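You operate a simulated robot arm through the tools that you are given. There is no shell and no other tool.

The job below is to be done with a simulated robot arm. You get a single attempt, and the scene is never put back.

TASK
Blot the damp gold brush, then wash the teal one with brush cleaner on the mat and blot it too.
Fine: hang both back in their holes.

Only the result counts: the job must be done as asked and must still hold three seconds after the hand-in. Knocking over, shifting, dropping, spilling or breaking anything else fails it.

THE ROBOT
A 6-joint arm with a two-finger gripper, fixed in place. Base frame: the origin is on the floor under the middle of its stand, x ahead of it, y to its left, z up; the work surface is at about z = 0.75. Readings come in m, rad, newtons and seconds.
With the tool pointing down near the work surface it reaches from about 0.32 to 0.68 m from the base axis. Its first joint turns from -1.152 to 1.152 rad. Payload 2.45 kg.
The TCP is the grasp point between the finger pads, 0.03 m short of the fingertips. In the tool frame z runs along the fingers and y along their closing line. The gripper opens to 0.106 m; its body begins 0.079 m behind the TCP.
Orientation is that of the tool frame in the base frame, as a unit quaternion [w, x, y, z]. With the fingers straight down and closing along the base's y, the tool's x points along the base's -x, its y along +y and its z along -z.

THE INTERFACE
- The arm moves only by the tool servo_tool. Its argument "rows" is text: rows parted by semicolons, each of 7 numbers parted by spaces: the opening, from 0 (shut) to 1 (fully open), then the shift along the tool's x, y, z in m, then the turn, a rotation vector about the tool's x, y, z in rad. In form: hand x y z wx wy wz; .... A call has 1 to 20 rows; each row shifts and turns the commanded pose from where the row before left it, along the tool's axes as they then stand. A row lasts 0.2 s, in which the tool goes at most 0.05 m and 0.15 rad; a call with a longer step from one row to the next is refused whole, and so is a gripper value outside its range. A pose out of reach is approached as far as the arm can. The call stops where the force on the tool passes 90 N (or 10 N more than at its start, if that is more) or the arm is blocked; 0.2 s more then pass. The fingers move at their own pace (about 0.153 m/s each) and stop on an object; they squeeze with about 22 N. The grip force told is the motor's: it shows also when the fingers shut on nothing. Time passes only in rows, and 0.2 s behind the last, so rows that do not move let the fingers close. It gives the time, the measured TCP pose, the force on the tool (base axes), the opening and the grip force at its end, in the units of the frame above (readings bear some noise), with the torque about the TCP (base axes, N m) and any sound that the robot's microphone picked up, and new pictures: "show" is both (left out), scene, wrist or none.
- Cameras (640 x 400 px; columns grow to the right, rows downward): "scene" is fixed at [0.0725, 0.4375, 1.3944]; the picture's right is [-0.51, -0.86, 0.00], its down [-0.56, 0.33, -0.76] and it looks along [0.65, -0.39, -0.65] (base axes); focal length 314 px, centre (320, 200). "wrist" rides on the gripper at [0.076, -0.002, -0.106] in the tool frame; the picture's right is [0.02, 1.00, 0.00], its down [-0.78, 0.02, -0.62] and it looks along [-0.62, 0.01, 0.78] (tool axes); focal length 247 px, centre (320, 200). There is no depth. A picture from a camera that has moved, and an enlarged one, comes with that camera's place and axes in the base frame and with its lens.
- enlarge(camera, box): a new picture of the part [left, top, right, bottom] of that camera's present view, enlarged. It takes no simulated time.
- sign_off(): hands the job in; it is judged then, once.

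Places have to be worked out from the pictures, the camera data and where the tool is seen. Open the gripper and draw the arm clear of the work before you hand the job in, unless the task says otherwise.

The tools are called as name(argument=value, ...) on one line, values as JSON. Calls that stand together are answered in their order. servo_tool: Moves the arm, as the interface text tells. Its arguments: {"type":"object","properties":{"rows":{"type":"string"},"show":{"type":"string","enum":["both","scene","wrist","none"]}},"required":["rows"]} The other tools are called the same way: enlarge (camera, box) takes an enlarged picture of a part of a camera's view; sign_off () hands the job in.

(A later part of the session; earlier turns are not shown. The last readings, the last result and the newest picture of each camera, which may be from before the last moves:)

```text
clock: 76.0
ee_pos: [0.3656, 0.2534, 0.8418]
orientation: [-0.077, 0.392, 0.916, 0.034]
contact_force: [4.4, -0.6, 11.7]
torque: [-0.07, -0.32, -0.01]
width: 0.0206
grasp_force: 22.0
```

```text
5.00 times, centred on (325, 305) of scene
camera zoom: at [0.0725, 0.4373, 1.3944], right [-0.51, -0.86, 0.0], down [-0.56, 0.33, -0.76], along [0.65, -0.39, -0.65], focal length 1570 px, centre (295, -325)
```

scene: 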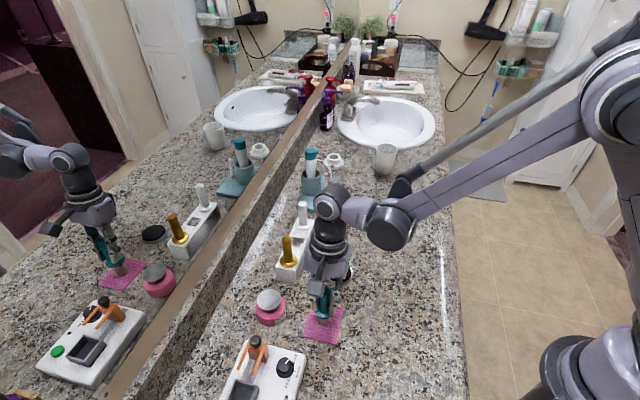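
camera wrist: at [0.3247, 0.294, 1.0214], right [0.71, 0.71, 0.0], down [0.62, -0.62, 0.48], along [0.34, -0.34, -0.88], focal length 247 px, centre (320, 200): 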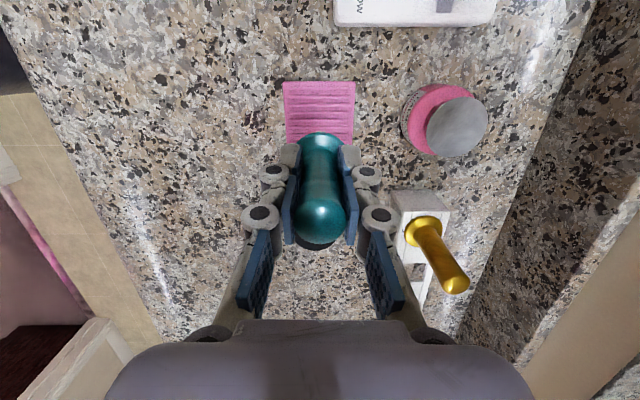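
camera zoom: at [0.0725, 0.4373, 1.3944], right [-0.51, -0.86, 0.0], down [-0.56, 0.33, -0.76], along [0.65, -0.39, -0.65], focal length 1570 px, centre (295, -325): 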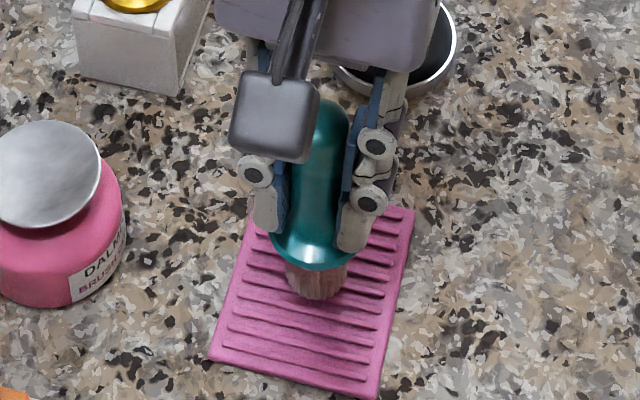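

Contact is at 10–12 N. I'll ease off 0.3 mm and scrub along the closing direction, ±15 mm.

servo_tool(rows="0.1 0.00005 0 -0.0003 0 0 0; 0.1 0 0.0075 0 0 0 0; 0.1 0 0.0075 0 0 0 0; 0.1 0 -0.0075 0 0 0 0; 0.1 0 -0.0075 0 0 0 0; 0.1 0 -0.0075 0 0 0 0; 0.1 0 -0.0075 0 0 0 0; 0.1 0 0.0075 0 0 0 0; 0.1 0 0.0075 0 0 0 0; 0.1 0 0.0075 0 0 0 0; 0.1 0 0.0075 0 0 0 0; 0.1 0 -0.0075 0 0 0 0; 0.1 0 -0.0075 0 0 0 0; 0.1 0 -0.0075 0 0 0 0; 0.1 0 -0.0075 0 0 0 0; 0.1 0 0.0075 0 0 0 0; 0.1 0 0.0075 0 0 0 0; 0.1 0 0 0 0 0 0", show="both")

enlarge(camera="scene", box=[285, 265, 365, 345])

enlarge(camera="scene", box=[85, 225, 145, 295])

```text
clock: 79.8
ee_pos: [0.3654, 0.2547, 0.8442]
orientation: [-0.078, 0.392, 0.916, 0.033]
contact_force: [0.2, 0.2, -0.5]
torque: [0.03, -0.01, 0.01]
width: 0.0206
grasp_force: 21.7
camera wrist: at [0.3244, 0.2952, 0.9618], right [0.71, 0.71, 0.0], down [0.62, -0.62, 0.48], along [0.34, -0.34, -0.88], focal length 247 px, centre (320, 200)
```

scene: 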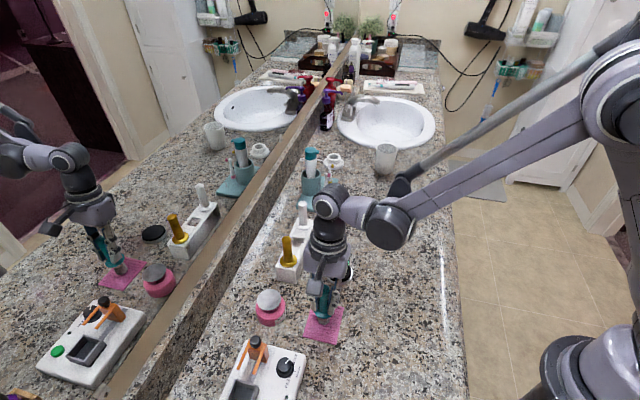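
wrist: 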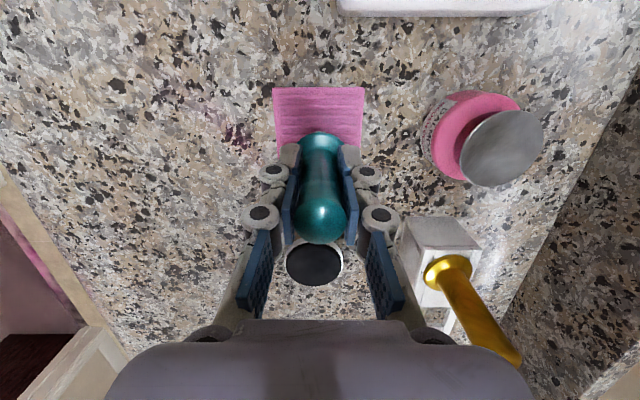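

```text
5.00 times, centred on (325, 305) of scene
camera zoom: at [0.0725, 0.4375, 1.3944], right [-0.51, -0.86, 0.0], down [-0.56, 0.33, -0.76], along [0.65, -0.39, -0.65], focal length 1570 px, centre (295, -325)
```

zoom: 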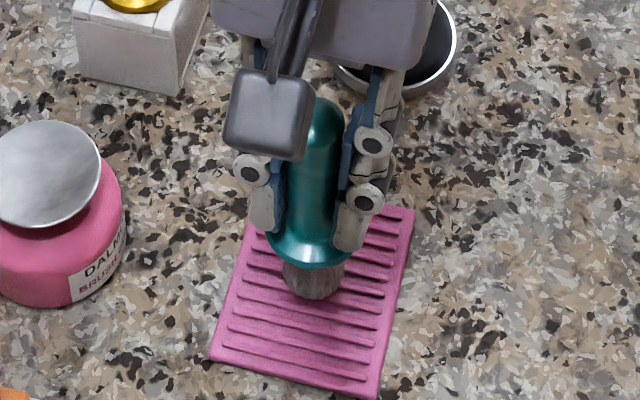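

```text
5.71 times, centred on (115, 260) of scene
camera zoom: at [0.0725, 0.4375, 1.3944], right [-0.51, -0.86, 0.0], down [-0.56, 0.33, -0.76], along [0.65, -0.39, -0.65], focal length 1794 px, centre (1491, -143)
```

zoom: 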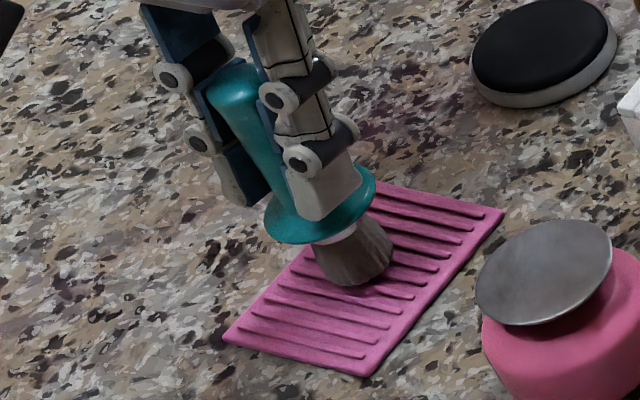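

The red is gone and the bristles are now the dark taupe the damp gold brush had. For good measure I'll do one more short scrub set, then lift and look.

servo_tool(rows="0.1 -0.00007 0 0.0004 0 0 0; 0.1 0 0.0075 0 0 0 0; 0.1 0 0.0075 0 0 0 0; 0.1 0 -0.0075 0 0 0 0; 0.1 0 -0.0075 0 0 0 0; 0.1 0 -0.0075 0 0 0 0; 0.1 0 -0.0075 0 0 0 0; 0.1 0 0.0075 0 0 0 0; 0.1 0 0.0075 0 0 0 0; 0.1 0 0.0075 0 0 0 0; 0.1 0 0.0075 0 0 0 0; 0.1 0 -0.0075 0 0 0 0; 0.1 0 -0.0075 0 0 0 0; 0.1 0 0 0 0 0 0; 0.1 0.0017 0 -0.0099 0 0 0; 0.1 0.0051 0 -0.0296 0 0 0; 0.1 0.0034 0 -0.0197 0 0 0; 0.1 0 0 0 0 0 0; 0.1 0 0 0 0 0 0", show="both")

enlarge(camera="scene", box=[285, 245, 365, 345])

enlarge(camera="scene", box=[85, 205, 145, 275])

enlarge(camera="wrist", box=[240, 60, 400, 270])

```text
clock: 83.8
ee_pos: [0.3648, 0.2526, 0.9016]
orientation: [-0.078, 0.392, 0.916, 0.034]
contact_force: [-0.2, -0.3, 0.1]
torque: [-0.01, -0.02, 0.0]
width: 0.0208
grasp_force: 22.1
camera wrist: at [0.3242, 0.2942, 1.0195], right [0.71, 0.71, 0.0], down [0.62, -0.62, 0.48], along [0.34, -0.34, -0.88], focal length 247 px, centre (320, 200)
```

scene: 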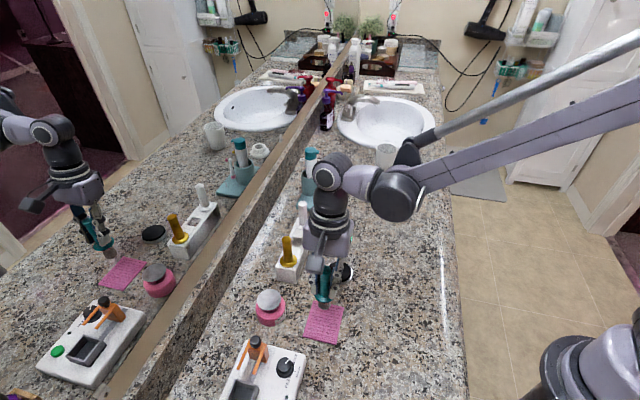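
wrist: 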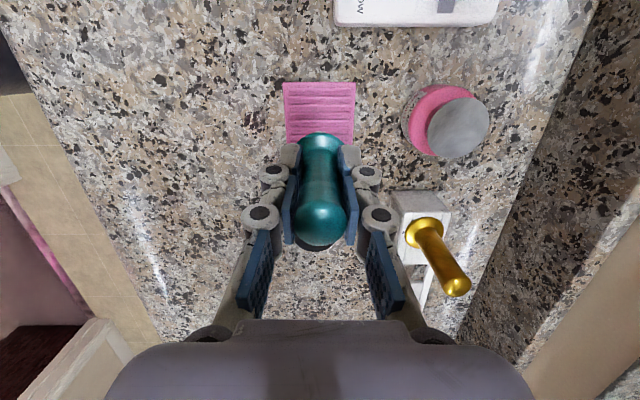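

```text
4.00 times, centred on (325, 295) of scene
camera zoom: at [0.0725, 0.4375, 1.3944], right [-0.51, -0.86, 0.0], down [-0.56, 0.33, -0.76], along [0.65, -0.39, -0.65], focal length 1256 px, centre (300, -180)
```

zoom: 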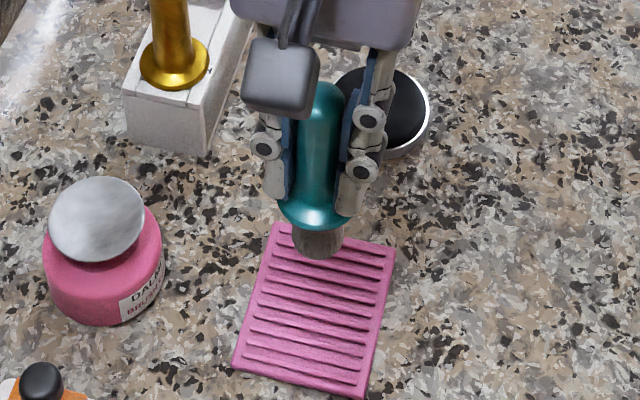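

```text
5.71 times, centred on (115, 240) of scene
camera zoom: at [0.0725, 0.4375, 1.3944], right [-0.51, -0.86, 0.0], down [-0.56, 0.33, -0.76], along [0.65, -0.39, -0.65], focal length 1794 px, centre (1491, -29)
```

zoom: 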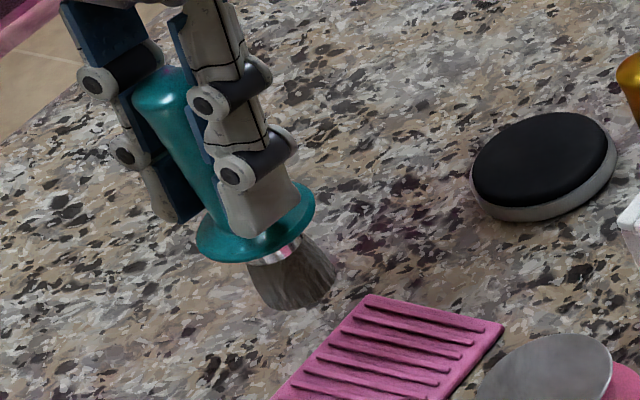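

```text
1.90 times, centred on (320, 165) of wrist
camera zoom: at [0.3242, 0.2942, 1.0195], right [0.71, 0.71, 0.0], down [0.62, -0.62, 0.48], along [0.34, -0.34, -0.88], focal length 470 px, centre (320, 267)
```

zoom: 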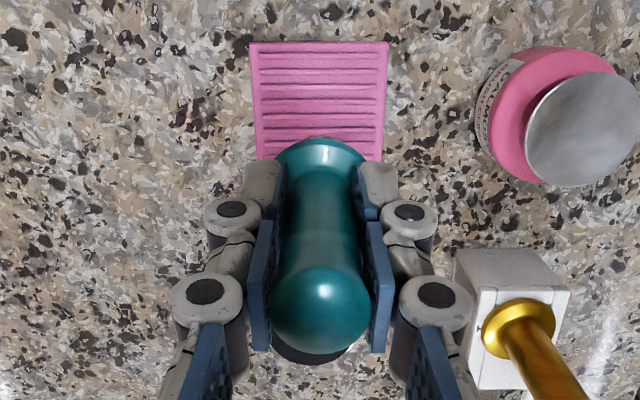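

Teal's bristles are clean and dark grey with moisture, and the mat is where it was. I'll carry it over to above the black pad to blot it.

servo_tool(rows="0.1 -0.0311 -0.0006 -0.00534 0 0 0; 0.1 -0.0311 -0.0006 -0.00534 0 0 0; 0.1 -0.0311 -0.0007 -0.00534 0 0 0; 0.1 -0.0311 -0.0007 -0.00534 0 0 0; 0.1 0 0 0 0 0 0; 0.1 0 0 0 0 0 0", show="both")

enlarge(camera="scene", box=[290, 200, 390, 290])

enlarge(camera="wrist", box=[240, 60, 400, 270])

enlarge(camera="scene", box=[110, 180, 210, 270])

```text
clock: 85.2
ee_pos: [0.4509, 0.1569, 0.8991]
orientation: [-0.078, 0.392, 0.916, 0.033]
contact_force: [-0.4, -0.6, -0.2]
torque: [-0.01, 0.05, 0.0]
width: 0.0209
grasp_force: 22.2
camera wrist: at [0.4091, 0.1965, 1.0176], right [0.71, 0.71, 0.0], down [0.62, -0.62, 0.48], along [0.34, -0.34, -0.88], focal length 247 px, centre (320, 200)
```

scene: 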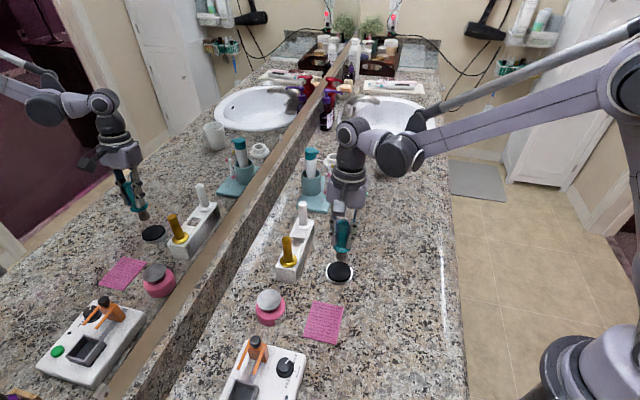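
wrist: 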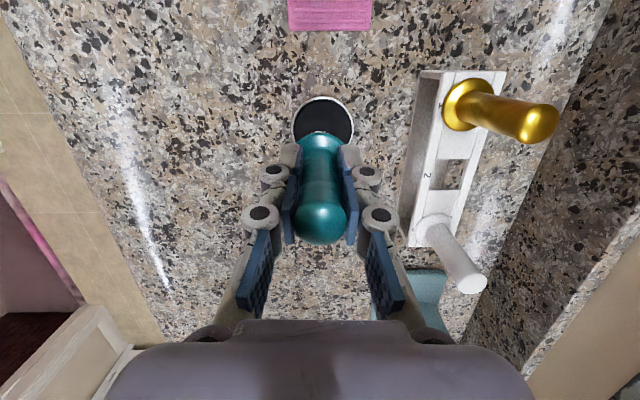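

```text
4.44 times, centred on (340, 245) of scene
camera zoom: at [0.0725, 0.4374, 1.3944], right [-0.51, -0.86, 0.0], down [-0.56, 0.33, -0.76], along [0.65, -0.39, -0.65], focal length 1395 px, centre (231, 0)
```

zoom: 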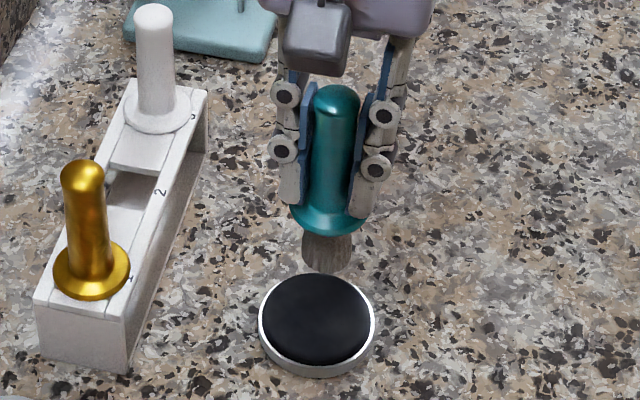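

```text
1.90 times, centred on (320, 165) of wrist
camera zoom: at [0.4091, 0.1965, 1.0176], right [0.71, 0.71, 0.0], down [0.62, -0.62, 0.48], along [0.34, -0.34, -0.88], focal length 470 px, centre (320, 267)
```

zoom: 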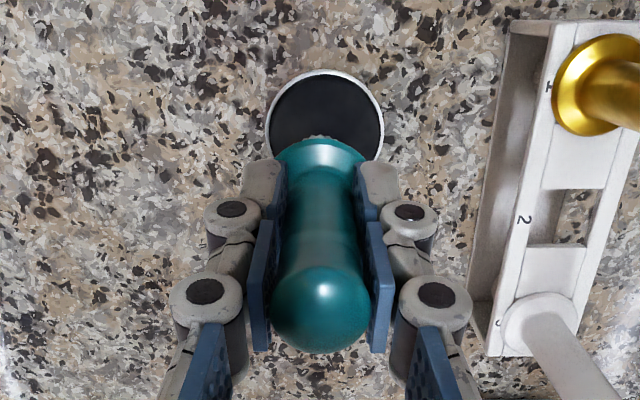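

```text
4.44 times, centred on (160, 225) of scene
camera zoom: at [0.0725, 0.4374, 1.3944], right [-0.51, -0.86, 0.0], down [-0.56, 0.33, -0.76], along [0.65, -0.39, -0.65], focal length 1395 px, centre (1031, 89)
```

zoom: 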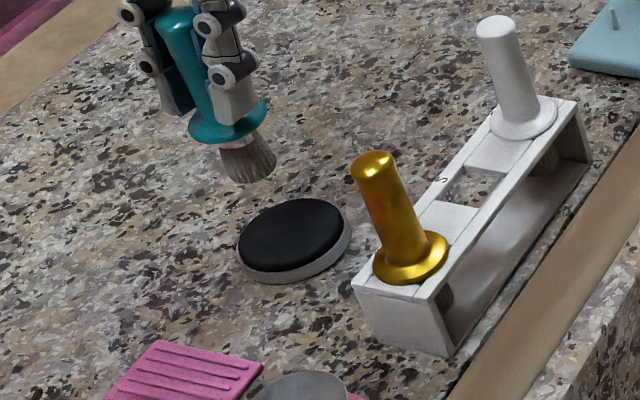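

The brush is over the pad within about 3 mm, and the bristles look clean and damp. I'll lower to just above the pad and creep down to contact.

servo_tool(rows="0.1 -0.00415 0 0.02415 0 0 0; 0.1 -0.00372 0 0.0217 0 0 0; 0.1 0 0 0 0 0 0", show="none")

servo_tool(rows="0.1 -0.00017 0 0.001 0 0 0; 0.1 -0.00017 0 0.001 0 0 0; 0.1 0 0 0 0 0 0", show="none")

servo_tool(rows="0.1 -0.00017 0 0.001 0 0 0; 0.1 0 0 0 0 0 0", show="none")

```text
clock: 86.0
ee_pos: [0.4522, 0.1607, 0.8545]
orientation: [-0.078, 0.391, 0.917, 0.033]
contact_force: [-0.1, 0.4, 0.1]
torque: [-0.02, 0.02, 0.03]
width: 0.0205
grasp_force: 21.9
```

```text
clock: 86.8
ee_pos: [0.4504, 0.1606, 0.8532]
orientation: [-0.078, 0.392, 0.916, 0.033]
contact_force: [0.8, 1.1, -0.5]
torque: [-0.02, 0.0, 0.0]
width: 0.0207
grasp_force: 21.6
```

```text
clock: 87.4
ee_pos: [0.4507, 0.1612, 0.8532]
orientation: [-0.078, 0.391, 0.916, 0.034]
contact_force: [0.2, -0.4, -0.6]
torque: [-0.01, 0.0, -0.02]
width: 0.0208
grasp_force: 21.4
```

No contact yet at a commanded 0.852. I'll continue in small steps.

servo_tool(rows="0.1 -0.00017 0 0.001 0 0 0; 0.1 0 0 0 0 0 0", show="none")

servo_tool(rows="0.1 -0.00008 0 0.0005 0 0 0; 0.1 0 0 0 0 0 0", show="none")

servo_tool(rows="0.1 -0.00008 0 0.0005 0 0 0; 0.1 0 0 0 0 0 0", show="none")

```text
clock: 88.0
ee_pos: [0.452, 0.1599, 0.8521]
orientation: [-0.078, 0.392, 0.916, 0.033]
contact_force: [-0.3, -0.4, -0.2]
torque: [-0.02, -0.02, -0.01]
width: 0.0208
grasp_force: 21.1
```

```text
clock: 88.6
ee_pos: [0.4512, 0.1618, 0.8508]
orientation: [-0.078, 0.392, 0.916, 0.033]
contact_force: [1.0, 0.2, -0.1]
torque: [0.0, 0.02, 0.04]
width: 0.0203
grasp_force: 22.3
```

```text
clock: 89.2
ee_pos: [0.4503, 0.1612, 0.8493]
orientation: [-0.078, 0.393, 0.916, 0.033]
contact_force: [-0.2, -0.4, -0.8]
torque: [0.01, -0.02, 0.03]
width: 0.0207
grasp_force: 22.3
```

Commanded 0.8504 and still no force. I'll take two more half-millimetre steps.

servo_tool(rows="0.1 -0.00008 0 0.0005 0 0 0; 0.1 0 0 0 0 0 0", show="none")

servo_tool(rows="0.1 -0.00008 0 0.0005 0 0 0; 0.1 0 0 0 0 0 0", show="scene")

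enlarge(camera="scene", box=[310, 225, 374, 290])

```text
clock: 89.8
ee_pos: [0.4524, 0.1602, 0.8488]
orientation: [-0.077, 0.392, 0.916, 0.034]
contact_force: [2.0, -0.3, 7.1]
torque: [0.01, -0.08, 0.05]
width: 0.0206
grasp_force: 22.3
```

```text
clock: 90.4
ee_pos: [0.4507, 0.1608, 0.8498]
orientation: [-0.078, 0.392, 0.916, 0.034]
contact_force: [1.4, -0.4, 20.9]
torque: [0.01, -0.11, 0.02]
width: 0.0204
grasp_force: 21.7
```

scene: 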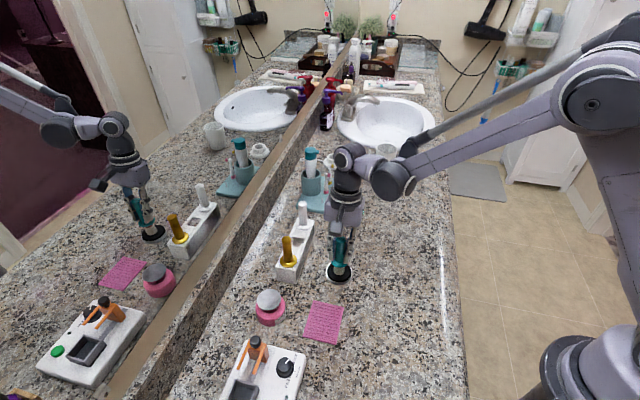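

```text
6.15 times, centred on (342, 258) of scene
camera zoom: at [0.0722, 0.4374, 1.3944], right [-0.51, -0.86, 0.0], down [-0.56, 0.33, -0.76], along [0.65, -0.39, -0.65], focal length 1932 px, centre (185, -154)
```

zoom: 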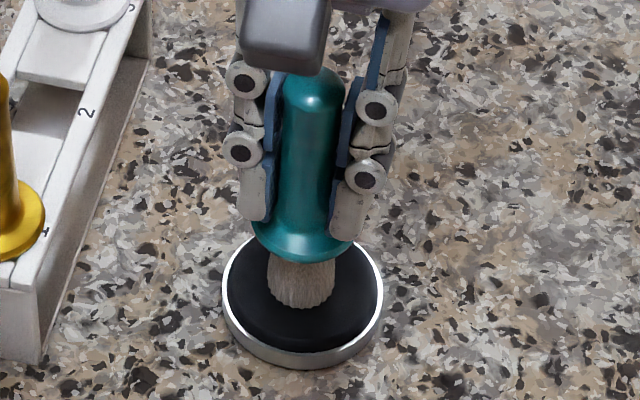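

Pressing at about 20 N, and the bristles are already turning light. I'll hold, lift, and dab again on another spot of the pad, as I did for gold.

servo_tool(rows="0.1 0 0 0 0 0 0; 0.1 0 0 0 0 0 0; 0.1 0 0 0 0 0 0; 0.1 0 0 0 0 0 0; 0.1 0 0 0 0 0 0; 0.1 0.001 0 -0.0059 0 0 0; 0.1 0 0.006 0 0 0 0; 0.1 -0.001 0 0.0055 0 0 0; 0.1 -0.0001 0 0.0006 0 0 0; 0.1 0 0 0 0 0 0; 0.1 0 0 0 0 0 0; 0.1 0 0 0 0 0 0; 0.1 0 0 0 0 0 0", show="scene")

enlarge(camera="scene", box=[310, 225, 374, 290])

```text
clock: 93.2
ee_pos: [0.4562, 0.1655, 0.8485]
orientation: [-0.078, 0.391, 0.916, 0.034]
contact_force: [0.7, 0.2, 13.9]
torque: [-0.09, -0.02, -0.05]
width: 0.0207
grasp_force: 21.7
```

scene: 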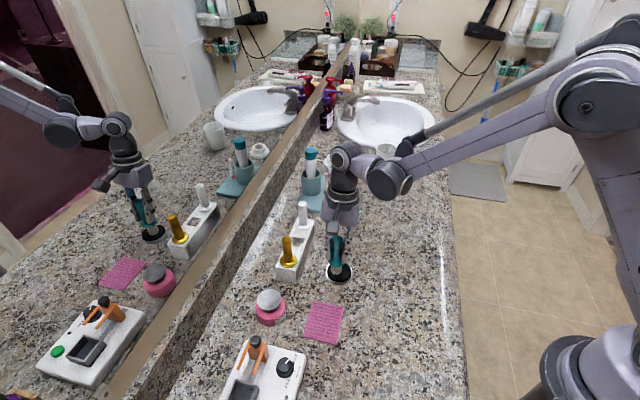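

```text
6.15 times, centred on (342, 258) of scene
camera zoom: at [0.0723, 0.4374, 1.3944], right [-0.51, -0.86, 0.0], down [-0.56, 0.33, -0.76], along [0.65, -0.39, -0.65], focal length 1932 px, centre (185, -154)
```

zoom: 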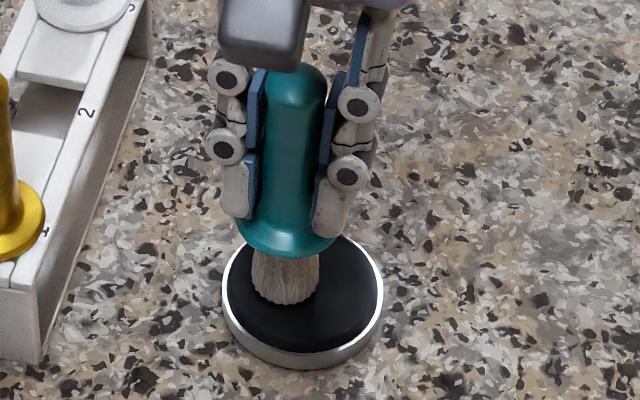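

The bristles are now light and dry-looking. One last short dab on a fresh spot, then I'll lift high and inspect.

servo_tool(rows="0.1 0.001 0 -0.0059 0 0 0; 0.1 0 -0.01 0 0 0 0; 0.1 -0.001 0 0.0055 0 0 0; 0.1 -0.0001 0 0.0006 0 0 0; 0.1 0 0 0 0 0 0; 0.1 0 0 0 0 0 0; 0.1 0 0 0 0 0 0; 0.1 0 0 0 0 0 0; 0.1 0.0017 0 -0.0099 0 0 0; 0.1 0.0068 0 -0.0394 0 0 0; 0.1 0.0068 0 -0.0394 0 0 0; 0.1 0.0017 0 -0.0099 0 0 0; 0.1 0 0 0 0 0 0; 0.1 0 0 0 0 0 0", show="both")

enlarge(camera="scene", box=[290, 170, 390, 290])

enlarge(camera="scene", box=[100, 160, 220, 260])

enlarge(camera="wrist", box=[240, 60, 400, 270])

```text
clock: 96.2
ee_pos: [0.4487, 0.1577, 0.948]
orientation: [-0.079, 0.392, 0.916, 0.034]
contact_force: [-0.7, -0.3, -0.5]
torque: [-0.05, -0.01, -0.03]
width: 0.0205
grasp_force: 22.4
camera wrist: at [0.4074, 0.1977, 1.0658], right [0.71, 0.71, 0.0], down [0.62, -0.62, 0.48], along [0.34, -0.34, -0.88], focal length 247 px, centre (320, 200)
```

scene: 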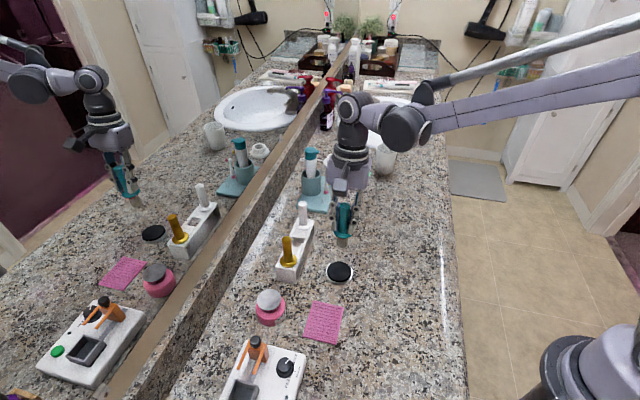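
wrist: 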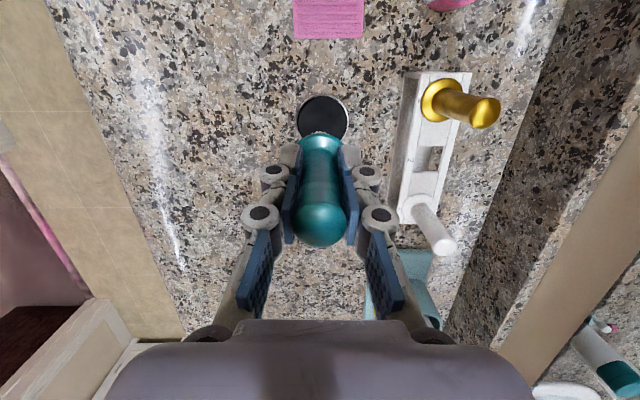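

```text
3.33 times, centred on (340, 230) of scene
camera zoom: at [0.0725, 0.4375, 1.3944], right [-0.51, -0.86, 0.0], down [-0.56, 0.33, -0.76], along [0.65, -0.39, -0.65], focal length 1046 px, centre (253, 100)
```

zoom: 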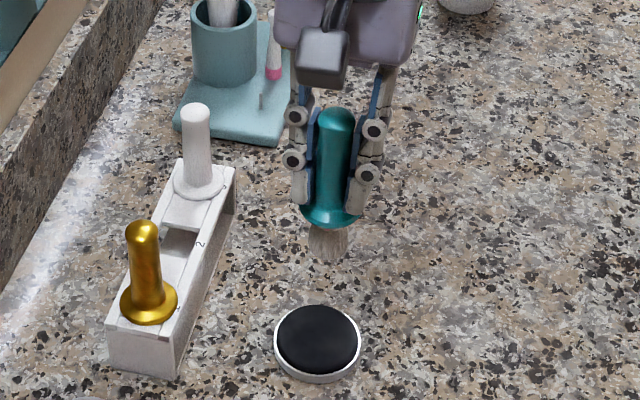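

```text
4.00 times, centred on (160, 210) of scene
camera zoom: at [0.0725, 0.4375, 1.3944], right [-0.51, -0.86, 0.0], down [-0.56, 0.33, -0.76], along [0.65, -0.39, -0.65], focal length 1256 px, centre (960, 160)
```

zoom: 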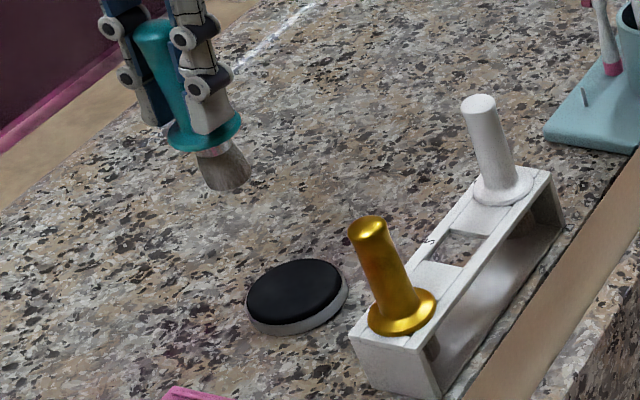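

```text
1.90 times, centred on (320, 165) of wrist
camera zoom: at [0.4074, 0.1977, 1.0658], right [0.71, 0.71, 0.0], down [0.62, -0.62, 0.48], along [0.34, -0.34, -0.88], focal length 470 px, centre (320, 267)
```

zoom: 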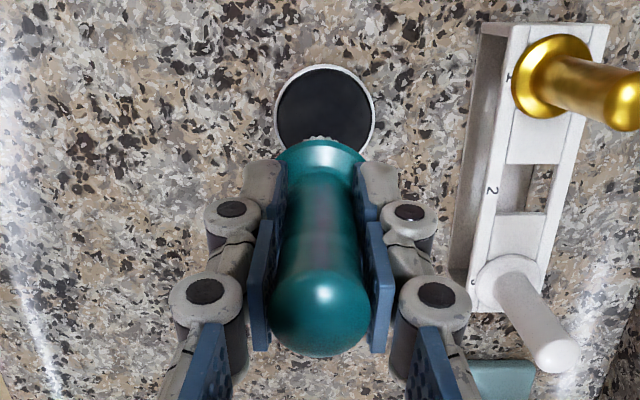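

Teal is clean and dry. It has slid up about 5 mm in the grip but hangs vertical with the tool tilted. I'll raise it, line up with hole 2's row position, and approach from the side to hover above hole 2.

servo_tool(rows="0.1 0.00677 0 -0.0394 0 0 0; 0.1 -0.0318 0 -0.00547 0 0 0; 0.1 0 0.0416 0 0 0 0; 0.1 0 0.0416 0 0 0 0; 0.1 0 0.0415 0 0 0 0; 0.1 0 0 0 0 0 0; 0.1 0 0 0 0 0 0", show="both")

enlarge(camera="scene", box=[250, 170, 340, 280])

enlarge(camera="scene", box=[130, 150, 230, 260])

enlarge(camera="wrist", box=[240, 40, 400, 260])

```text
clock: 97.8
ee_pos: [0.5607, 0.2192, 0.9882]
orientation: [-0.079, 0.391, 0.916, 0.033]
contact_force: [-0.3, -0.2, -0.5]
torque: [0.02, 0.03, -0.01]
width: 0.0207
grasp_force: 22.4
camera wrist: at [0.5199, 0.2606, 1.1062], right [0.71, 0.71, 0.0], down [0.62, -0.62, 0.48], along [0.34, -0.34, -0.88], focal length 247 px, centre (320, 200)
```

scene: 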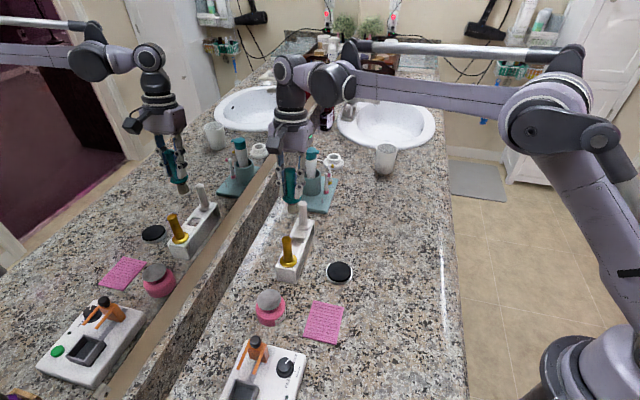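
wrist: 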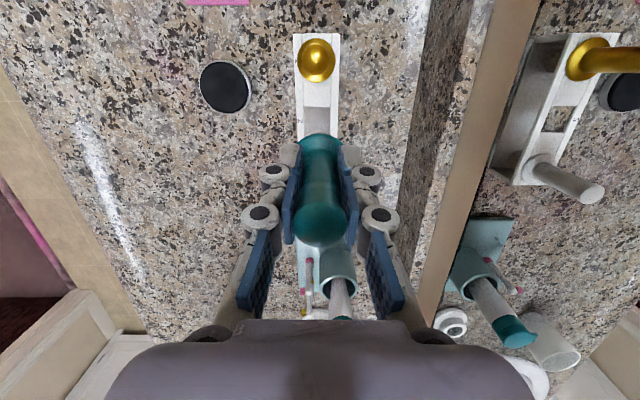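

```text
3.64 times, centred on (295, 225) of scene
camera zoom: at [0.0725, 0.4375, 1.3944], right [-0.51, -0.86, 0.0], down [-0.56, 0.33, -0.76], along [0.65, -0.39, -0.65], focal length 1142 px, centre (411, 109)
```

zoom: 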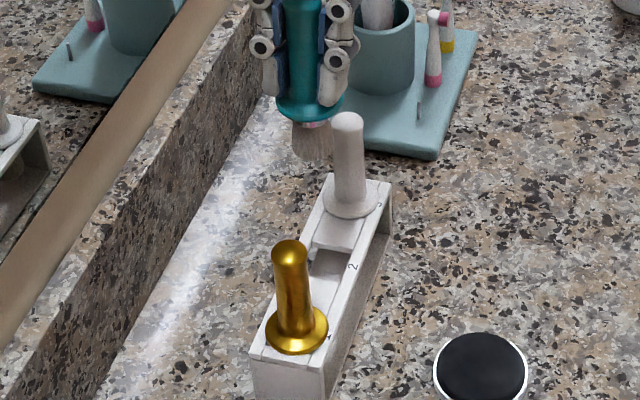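

```text
3.64 times, centred on (180, 205) of scene
camera zoom: at [0.0725, 0.4375, 1.3944], right [-0.51, -0.86, 0.0], down [-0.56, 0.33, -0.76], along [0.65, -0.39, -0.65], focal length 1142 px, centre (829, 182)
```

zoom: 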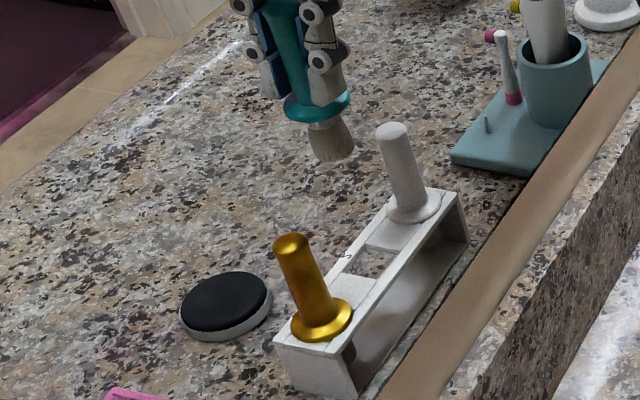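

```text
1.82 times, centred on (320, 150) of wrist
camera zoom: at [0.5199, 0.2606, 1.1062], right [0.71, 0.71, 0.0], down [0.62, -0.62, 0.48], along [0.34, -0.34, -0.88], focal length 449 px, centre (320, 291)
```

zoom: 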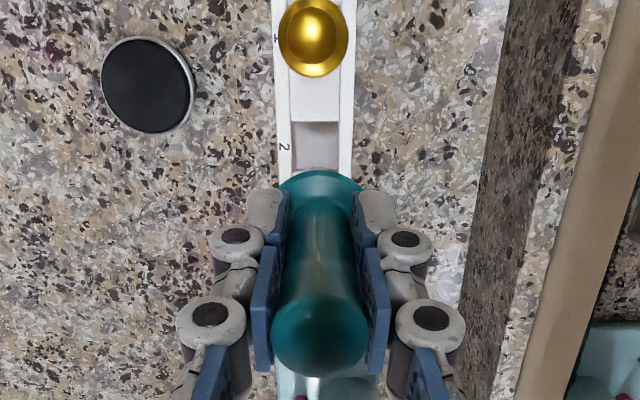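

The brush hovers over hole 2. The hole looks about 2 mm toward −y, so I'll lower until the tip is a few centimetres above the rack and measure more closely.

servo_tool(rows="0.1 -0.00592 0 0.0345 0 0 0; 0.1 -0.00507 0 0.0296 0 0 0; 0.1 0 0 0 0 0 0; 0.1 0 0 0 0 0 0", show="both")

enlarge(camera="scene", box=[270, 200, 330, 270])

enlarge(camera="scene", box=[155, 180, 225, 260])

enlarge(camera="wrist", box=[260, 20, 380, 160])

```text
clock: 98.8
ee_pos: [0.5621, 0.2202, 0.9251]
orientation: [-0.078, 0.391, 0.916, 0.033]
contact_force: [-0.1, 0.2, -0.5]
torque: [0.0, -0.03, 0.02]
width: 0.0203
grasp_force: 21.8
camera wrist: at [0.5205, 0.2598, 1.0429], right [0.71, 0.71, 0.0], down [0.62, -0.62, 0.48], along [0.34, -0.34, -0.88], focal length 247 px, centre (320, 200)
```

scene: 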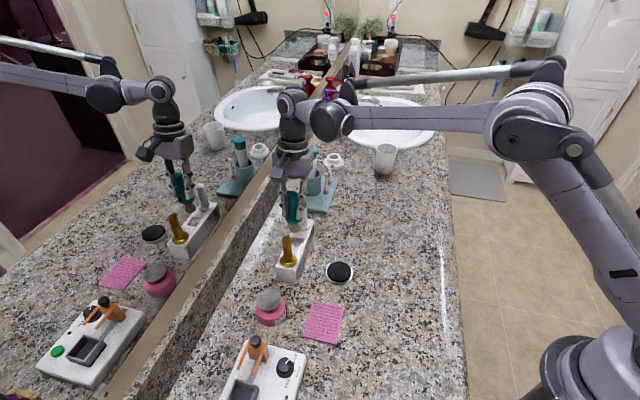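
wrist: 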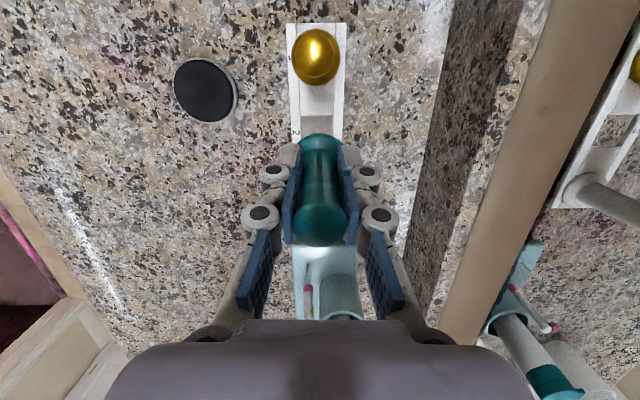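

```text
5.71 times, centred on (300, 235) of scene
camera zoom: at [0.0725, 0.4375, 1.3944], right [-0.51, -0.86, 0.0], down [-0.56, 0.33, -0.76], along [0.65, -0.39, -0.65], focal length 1794 px, centre (434, 0)
```

zoom: 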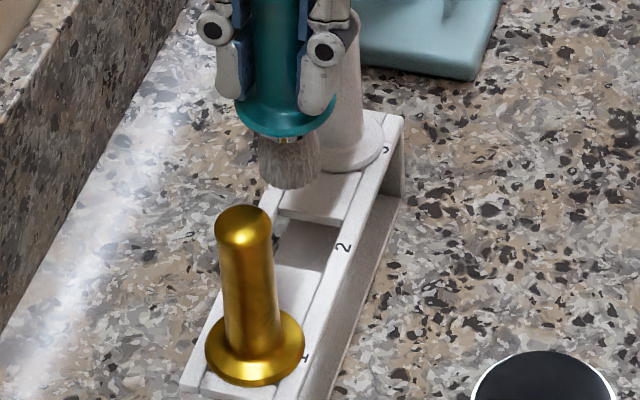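

```text
5.00 times, centred on (190, 220) of scene
camera zoom: at [0.0725, 0.4375, 1.3944], right [-0.51, -0.86, 0.0], down [-0.56, 0.33, -0.76], along [0.65, -0.39, -0.65], focal length 1570 px, centre (970, 100)
```

zoom: 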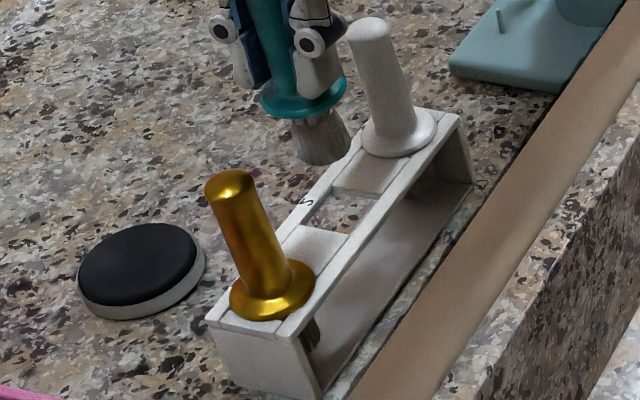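

```text
2.86 times, centred on (320, 90) of wrist
camera zoom: at [0.5205, 0.2598, 1.0429], right [0.71, 0.71, 0.0], down [0.62, -0.62, 0.48], along [0.34, -0.34, -0.88], focal length 706 px, centre (320, 514)
```

zoom: 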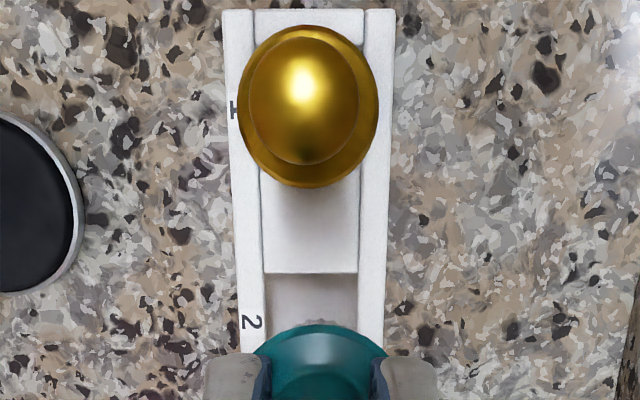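

Views suggest the hole is a few millimetres toward −y and slightly toward gold relative to the tip. I'll shift about 3 mm that way and lower until the tip is about 1 cm above the rack, where parallax is small.

servo_tool(rows="0.1 0.00296 -0.003 0.0005 0 0 0; 0.1 -0.00423 0 0.02464 0 0 0; 0.1 0 0 0 0 0 0; 0.1 0 0 0 0 0 0", show="both")

enlarge(camera="scene", box=[275, 215, 325, 265])

enlarge(camera="scene", box=[165, 195, 225, 255])

enlarge(camera="wrist", box=[260, 20, 380, 160])

enlarge(camera="wrist", box=[500, 60, 640, 240])

```text
clock: 99.8
ee_pos: [0.5566, 0.2199, 0.8999]
orientation: [-0.079, 0.392, 0.916, 0.034]
contact_force: [0.4, -0.5, 0.2]
torque: [-0.01, -0.01, -0.04]
width: 0.021
grasp_force: 22.5
camera wrist: at [0.516, 0.2607, 1.0176], right [0.71, 0.71, 0.0], down [0.62, -0.62, 0.48], along [0.34, -0.34, -0.88], focal length 247 px, centre (320, 200)
```

scene: 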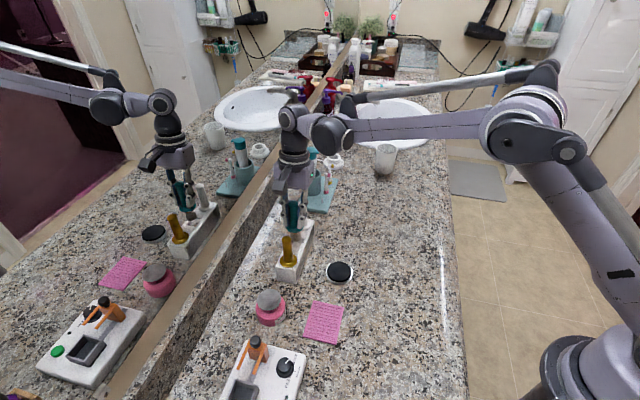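
wrist: 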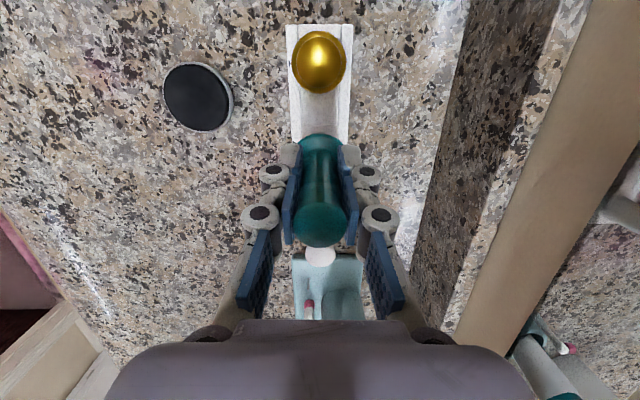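

```text
8.00 times, centred on (300, 240) of scene
camera zoom: at [0.0725, 0.4375, 1.3944], right [-0.51, -0.86, 0.0], down [-0.56, 0.33, -0.76], along [0.65, -0.39, -0.65], focal length 2511 px, centre (480, -120)
```

zoom: 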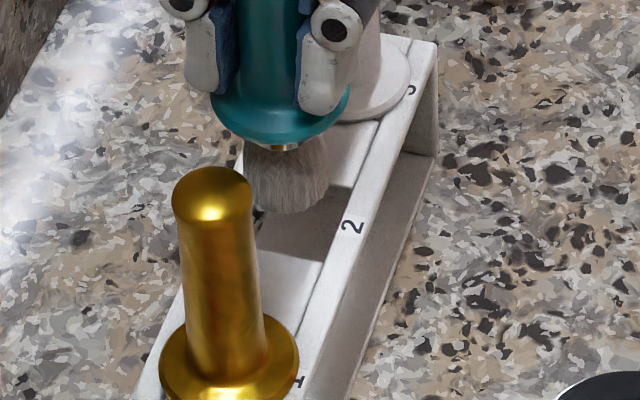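

```text
6.67 times, centred on (195, 225) of scene
camera zoom: at [0.0725, 0.4375, 1.3944], right [-0.51, -0.86, 0.0], down [-0.56, 0.33, -0.76], along [0.65, -0.39, -0.65], focal length 2093 px, centre (1153, 33)
```

zoom: 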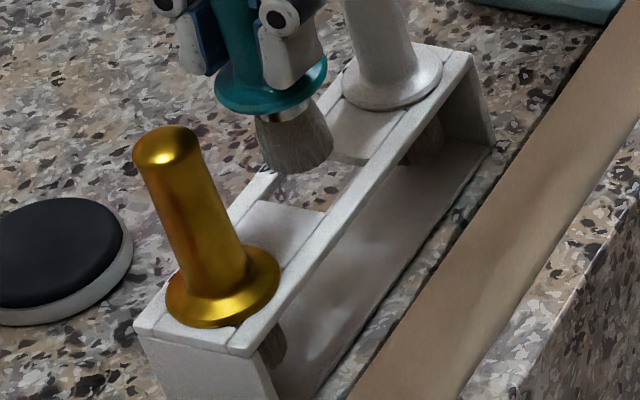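

```text
2.86 times, centred on (320, 90) of wrist
camera zoom: at [0.516, 0.2607, 1.0176], right [0.71, 0.71, 0.0], down [0.62, -0.62, 0.48], along [0.34, -0.34, -0.88], focal length 706 px, centre (320, 514)
```

zoom: 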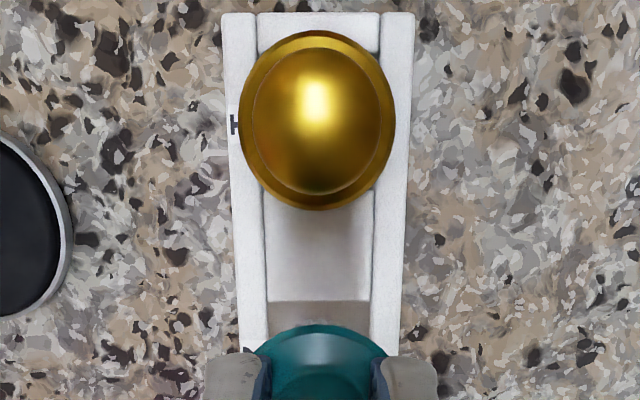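

```text
2.22 times, centred on (570, 150) of wrist
camera zoom: at [0.516, 0.2607, 1.0176], right [0.71, 0.71, 0.0], down [0.62, -0.62, 0.48], along [0.34, -0.34, -0.88], focal length 549 px, centre (-236, 311)
```

zoom: 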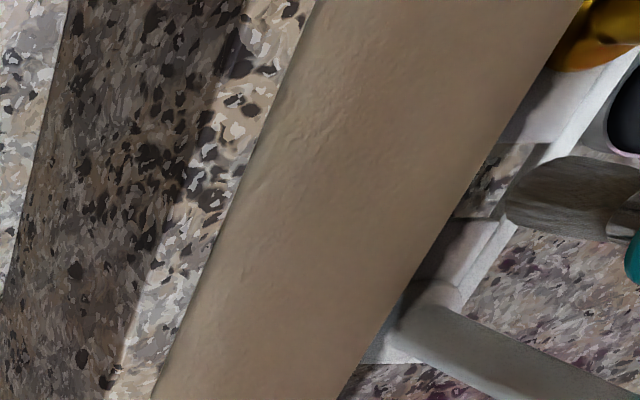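

The tip is about 1.4 cm above the hole plane. I'll enlarge the direct and mirror views around hole 2 for a finer check.

enlarge(camera="scene", box=[182, 208, 214, 240])

enlarge(camera="scene", box=[284, 224, 316, 256])

```text
12.50 times, centred on (198, 224) of scene
camera zoom: at [0.0725, 0.4375, 1.3944], right [-0.51, -0.86, 0.0], down [-0.56, 0.33, -0.76], along [0.65, -0.39, -0.65], focal length 3924 px, centre (1845, -100)
```

zoom: 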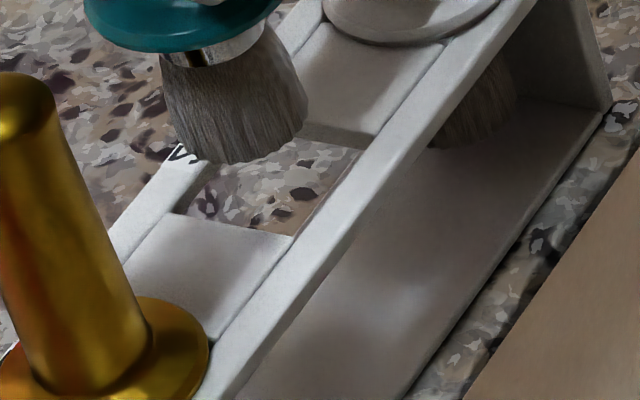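

```text
12.50 times, centred on (300, 240) of scene
camera zoom: at [0.0725, 0.4375, 1.3944], right [-0.51, -0.86, 0.0], down [-0.56, 0.33, -0.76], along [0.65, -0.39, -0.65], focal length 3924 px, centre (570, -300)
```

zoom: 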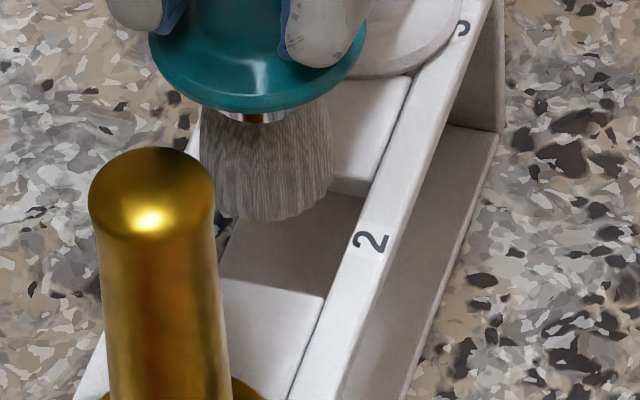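

Combining the direct, mirror and wrist views, the tip is about 17 mm above the rack plane and the hole sits about 2 mm toward white and 0.7 mm toward +y. I'll correct that, lower to about 5 mm above the rack and re-check.

servo_tool(rows="0.1 -0.00197 0.0007 -0.0003 0 0 0; 0.1 -0.00203 0 0.01183 0 0 0; 0.1 0 0 0 0 0 0; 0.1 0 0 0 0 0 0", show="scene")

enlarge(camera="scene", box=[182, 208, 214, 240])

enlarge(camera="scene", box=[284, 224, 316, 256])

```text
clock: 100.8
ee_pos: [0.5587, 0.2195, 0.8881]
orientation: [-0.077, 0.391, 0.917, 0.033]
contact_force: [0.2, 0.0, -0.7]
torque: [-0.05, -0.01, 0.02]
width: 0.0207
grasp_force: 21.0
```

scene: 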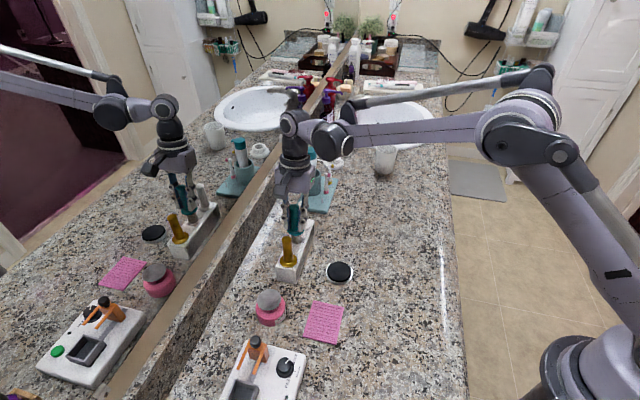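

```text
12.50 times, centred on (198, 224) of scene
camera zoom: at [0.0725, 0.4375, 1.3944], right [-0.51, -0.86, 0.0], down [-0.56, 0.33, -0.76], along [0.65, -0.39, -0.65], focal length 3924 px, centre (1845, -100)
```

zoom: 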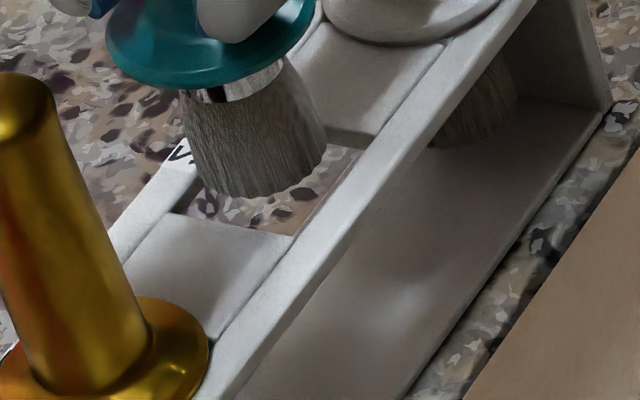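

```text
12.50 times, centred on (300, 240) of scene
camera zoom: at [0.0725, 0.4375, 1.3944], right [-0.51, -0.86, 0.0], down [-0.56, 0.33, -0.76], along [0.65, -0.39, -0.65], focal length 3924 px, centre (570, -300)
```

zoom: 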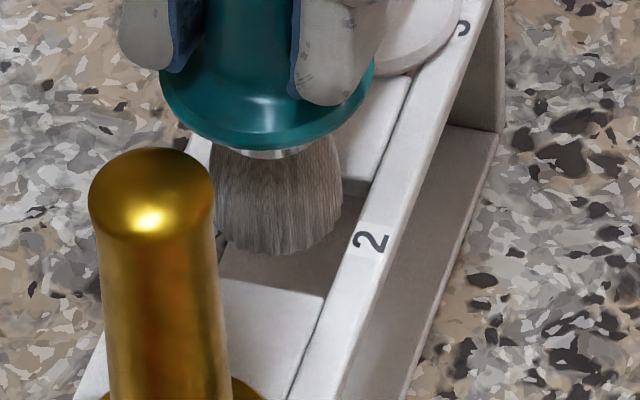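

Remaining offset is about 1 mm: the hole is slightly toward +y and toward white. I'll correct it and lower the tip into the hole, watching for side force.

servo_tool(rows="0.1 -0.00099 0.0012 -0.00017 0 0 0; 0.1 -0.0012 0 0.0069 0 0 0; 0.1 -0.0012 0 0.0069 0 0 0; 0.1 0 0 0 0 0 0", show="scene")

enlarge(camera="scene", box=[182, 208, 214, 240])

enlarge(camera="scene", box=[284, 224, 316, 256])

```text
clock: 101.8
ee_pos: [0.5609, 0.2195, 0.8729]
orientation: [-0.078, 0.392, 0.916, 0.033]
contact_force: [-0.6, 0.8, -0.3]
torque: [0.05, 0.02, -0.02]
width: 0.0205
grasp_force: 21.8
```

scene: 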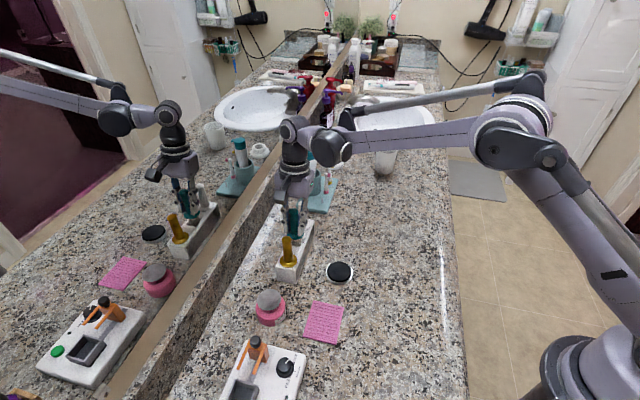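

```text
12.50 times, centred on (198, 224) of scene
camera zoom: at [0.0725, 0.4375, 1.3944], right [-0.51, -0.86, 0.0], down [-0.56, 0.33, -0.76], along [0.65, -0.39, -0.65], focal length 3924 px, centre (1845, -100)
```

zoom: 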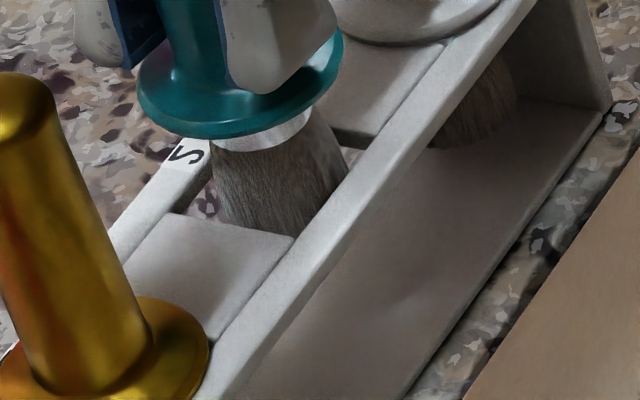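

```text
12.50 times, centred on (300, 240) of scene
camera zoom: at [0.0725, 0.4375, 1.3944], right [-0.51, -0.86, 0.0], down [-0.56, 0.33, -0.76], along [0.65, -0.39, -0.65], focal length 3924 px, centre (570, -300)
```

zoom: 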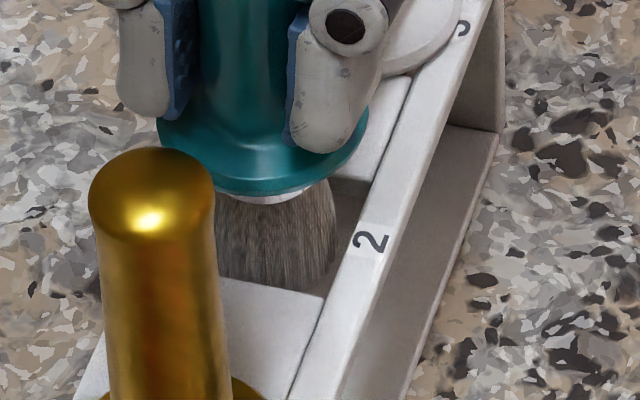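

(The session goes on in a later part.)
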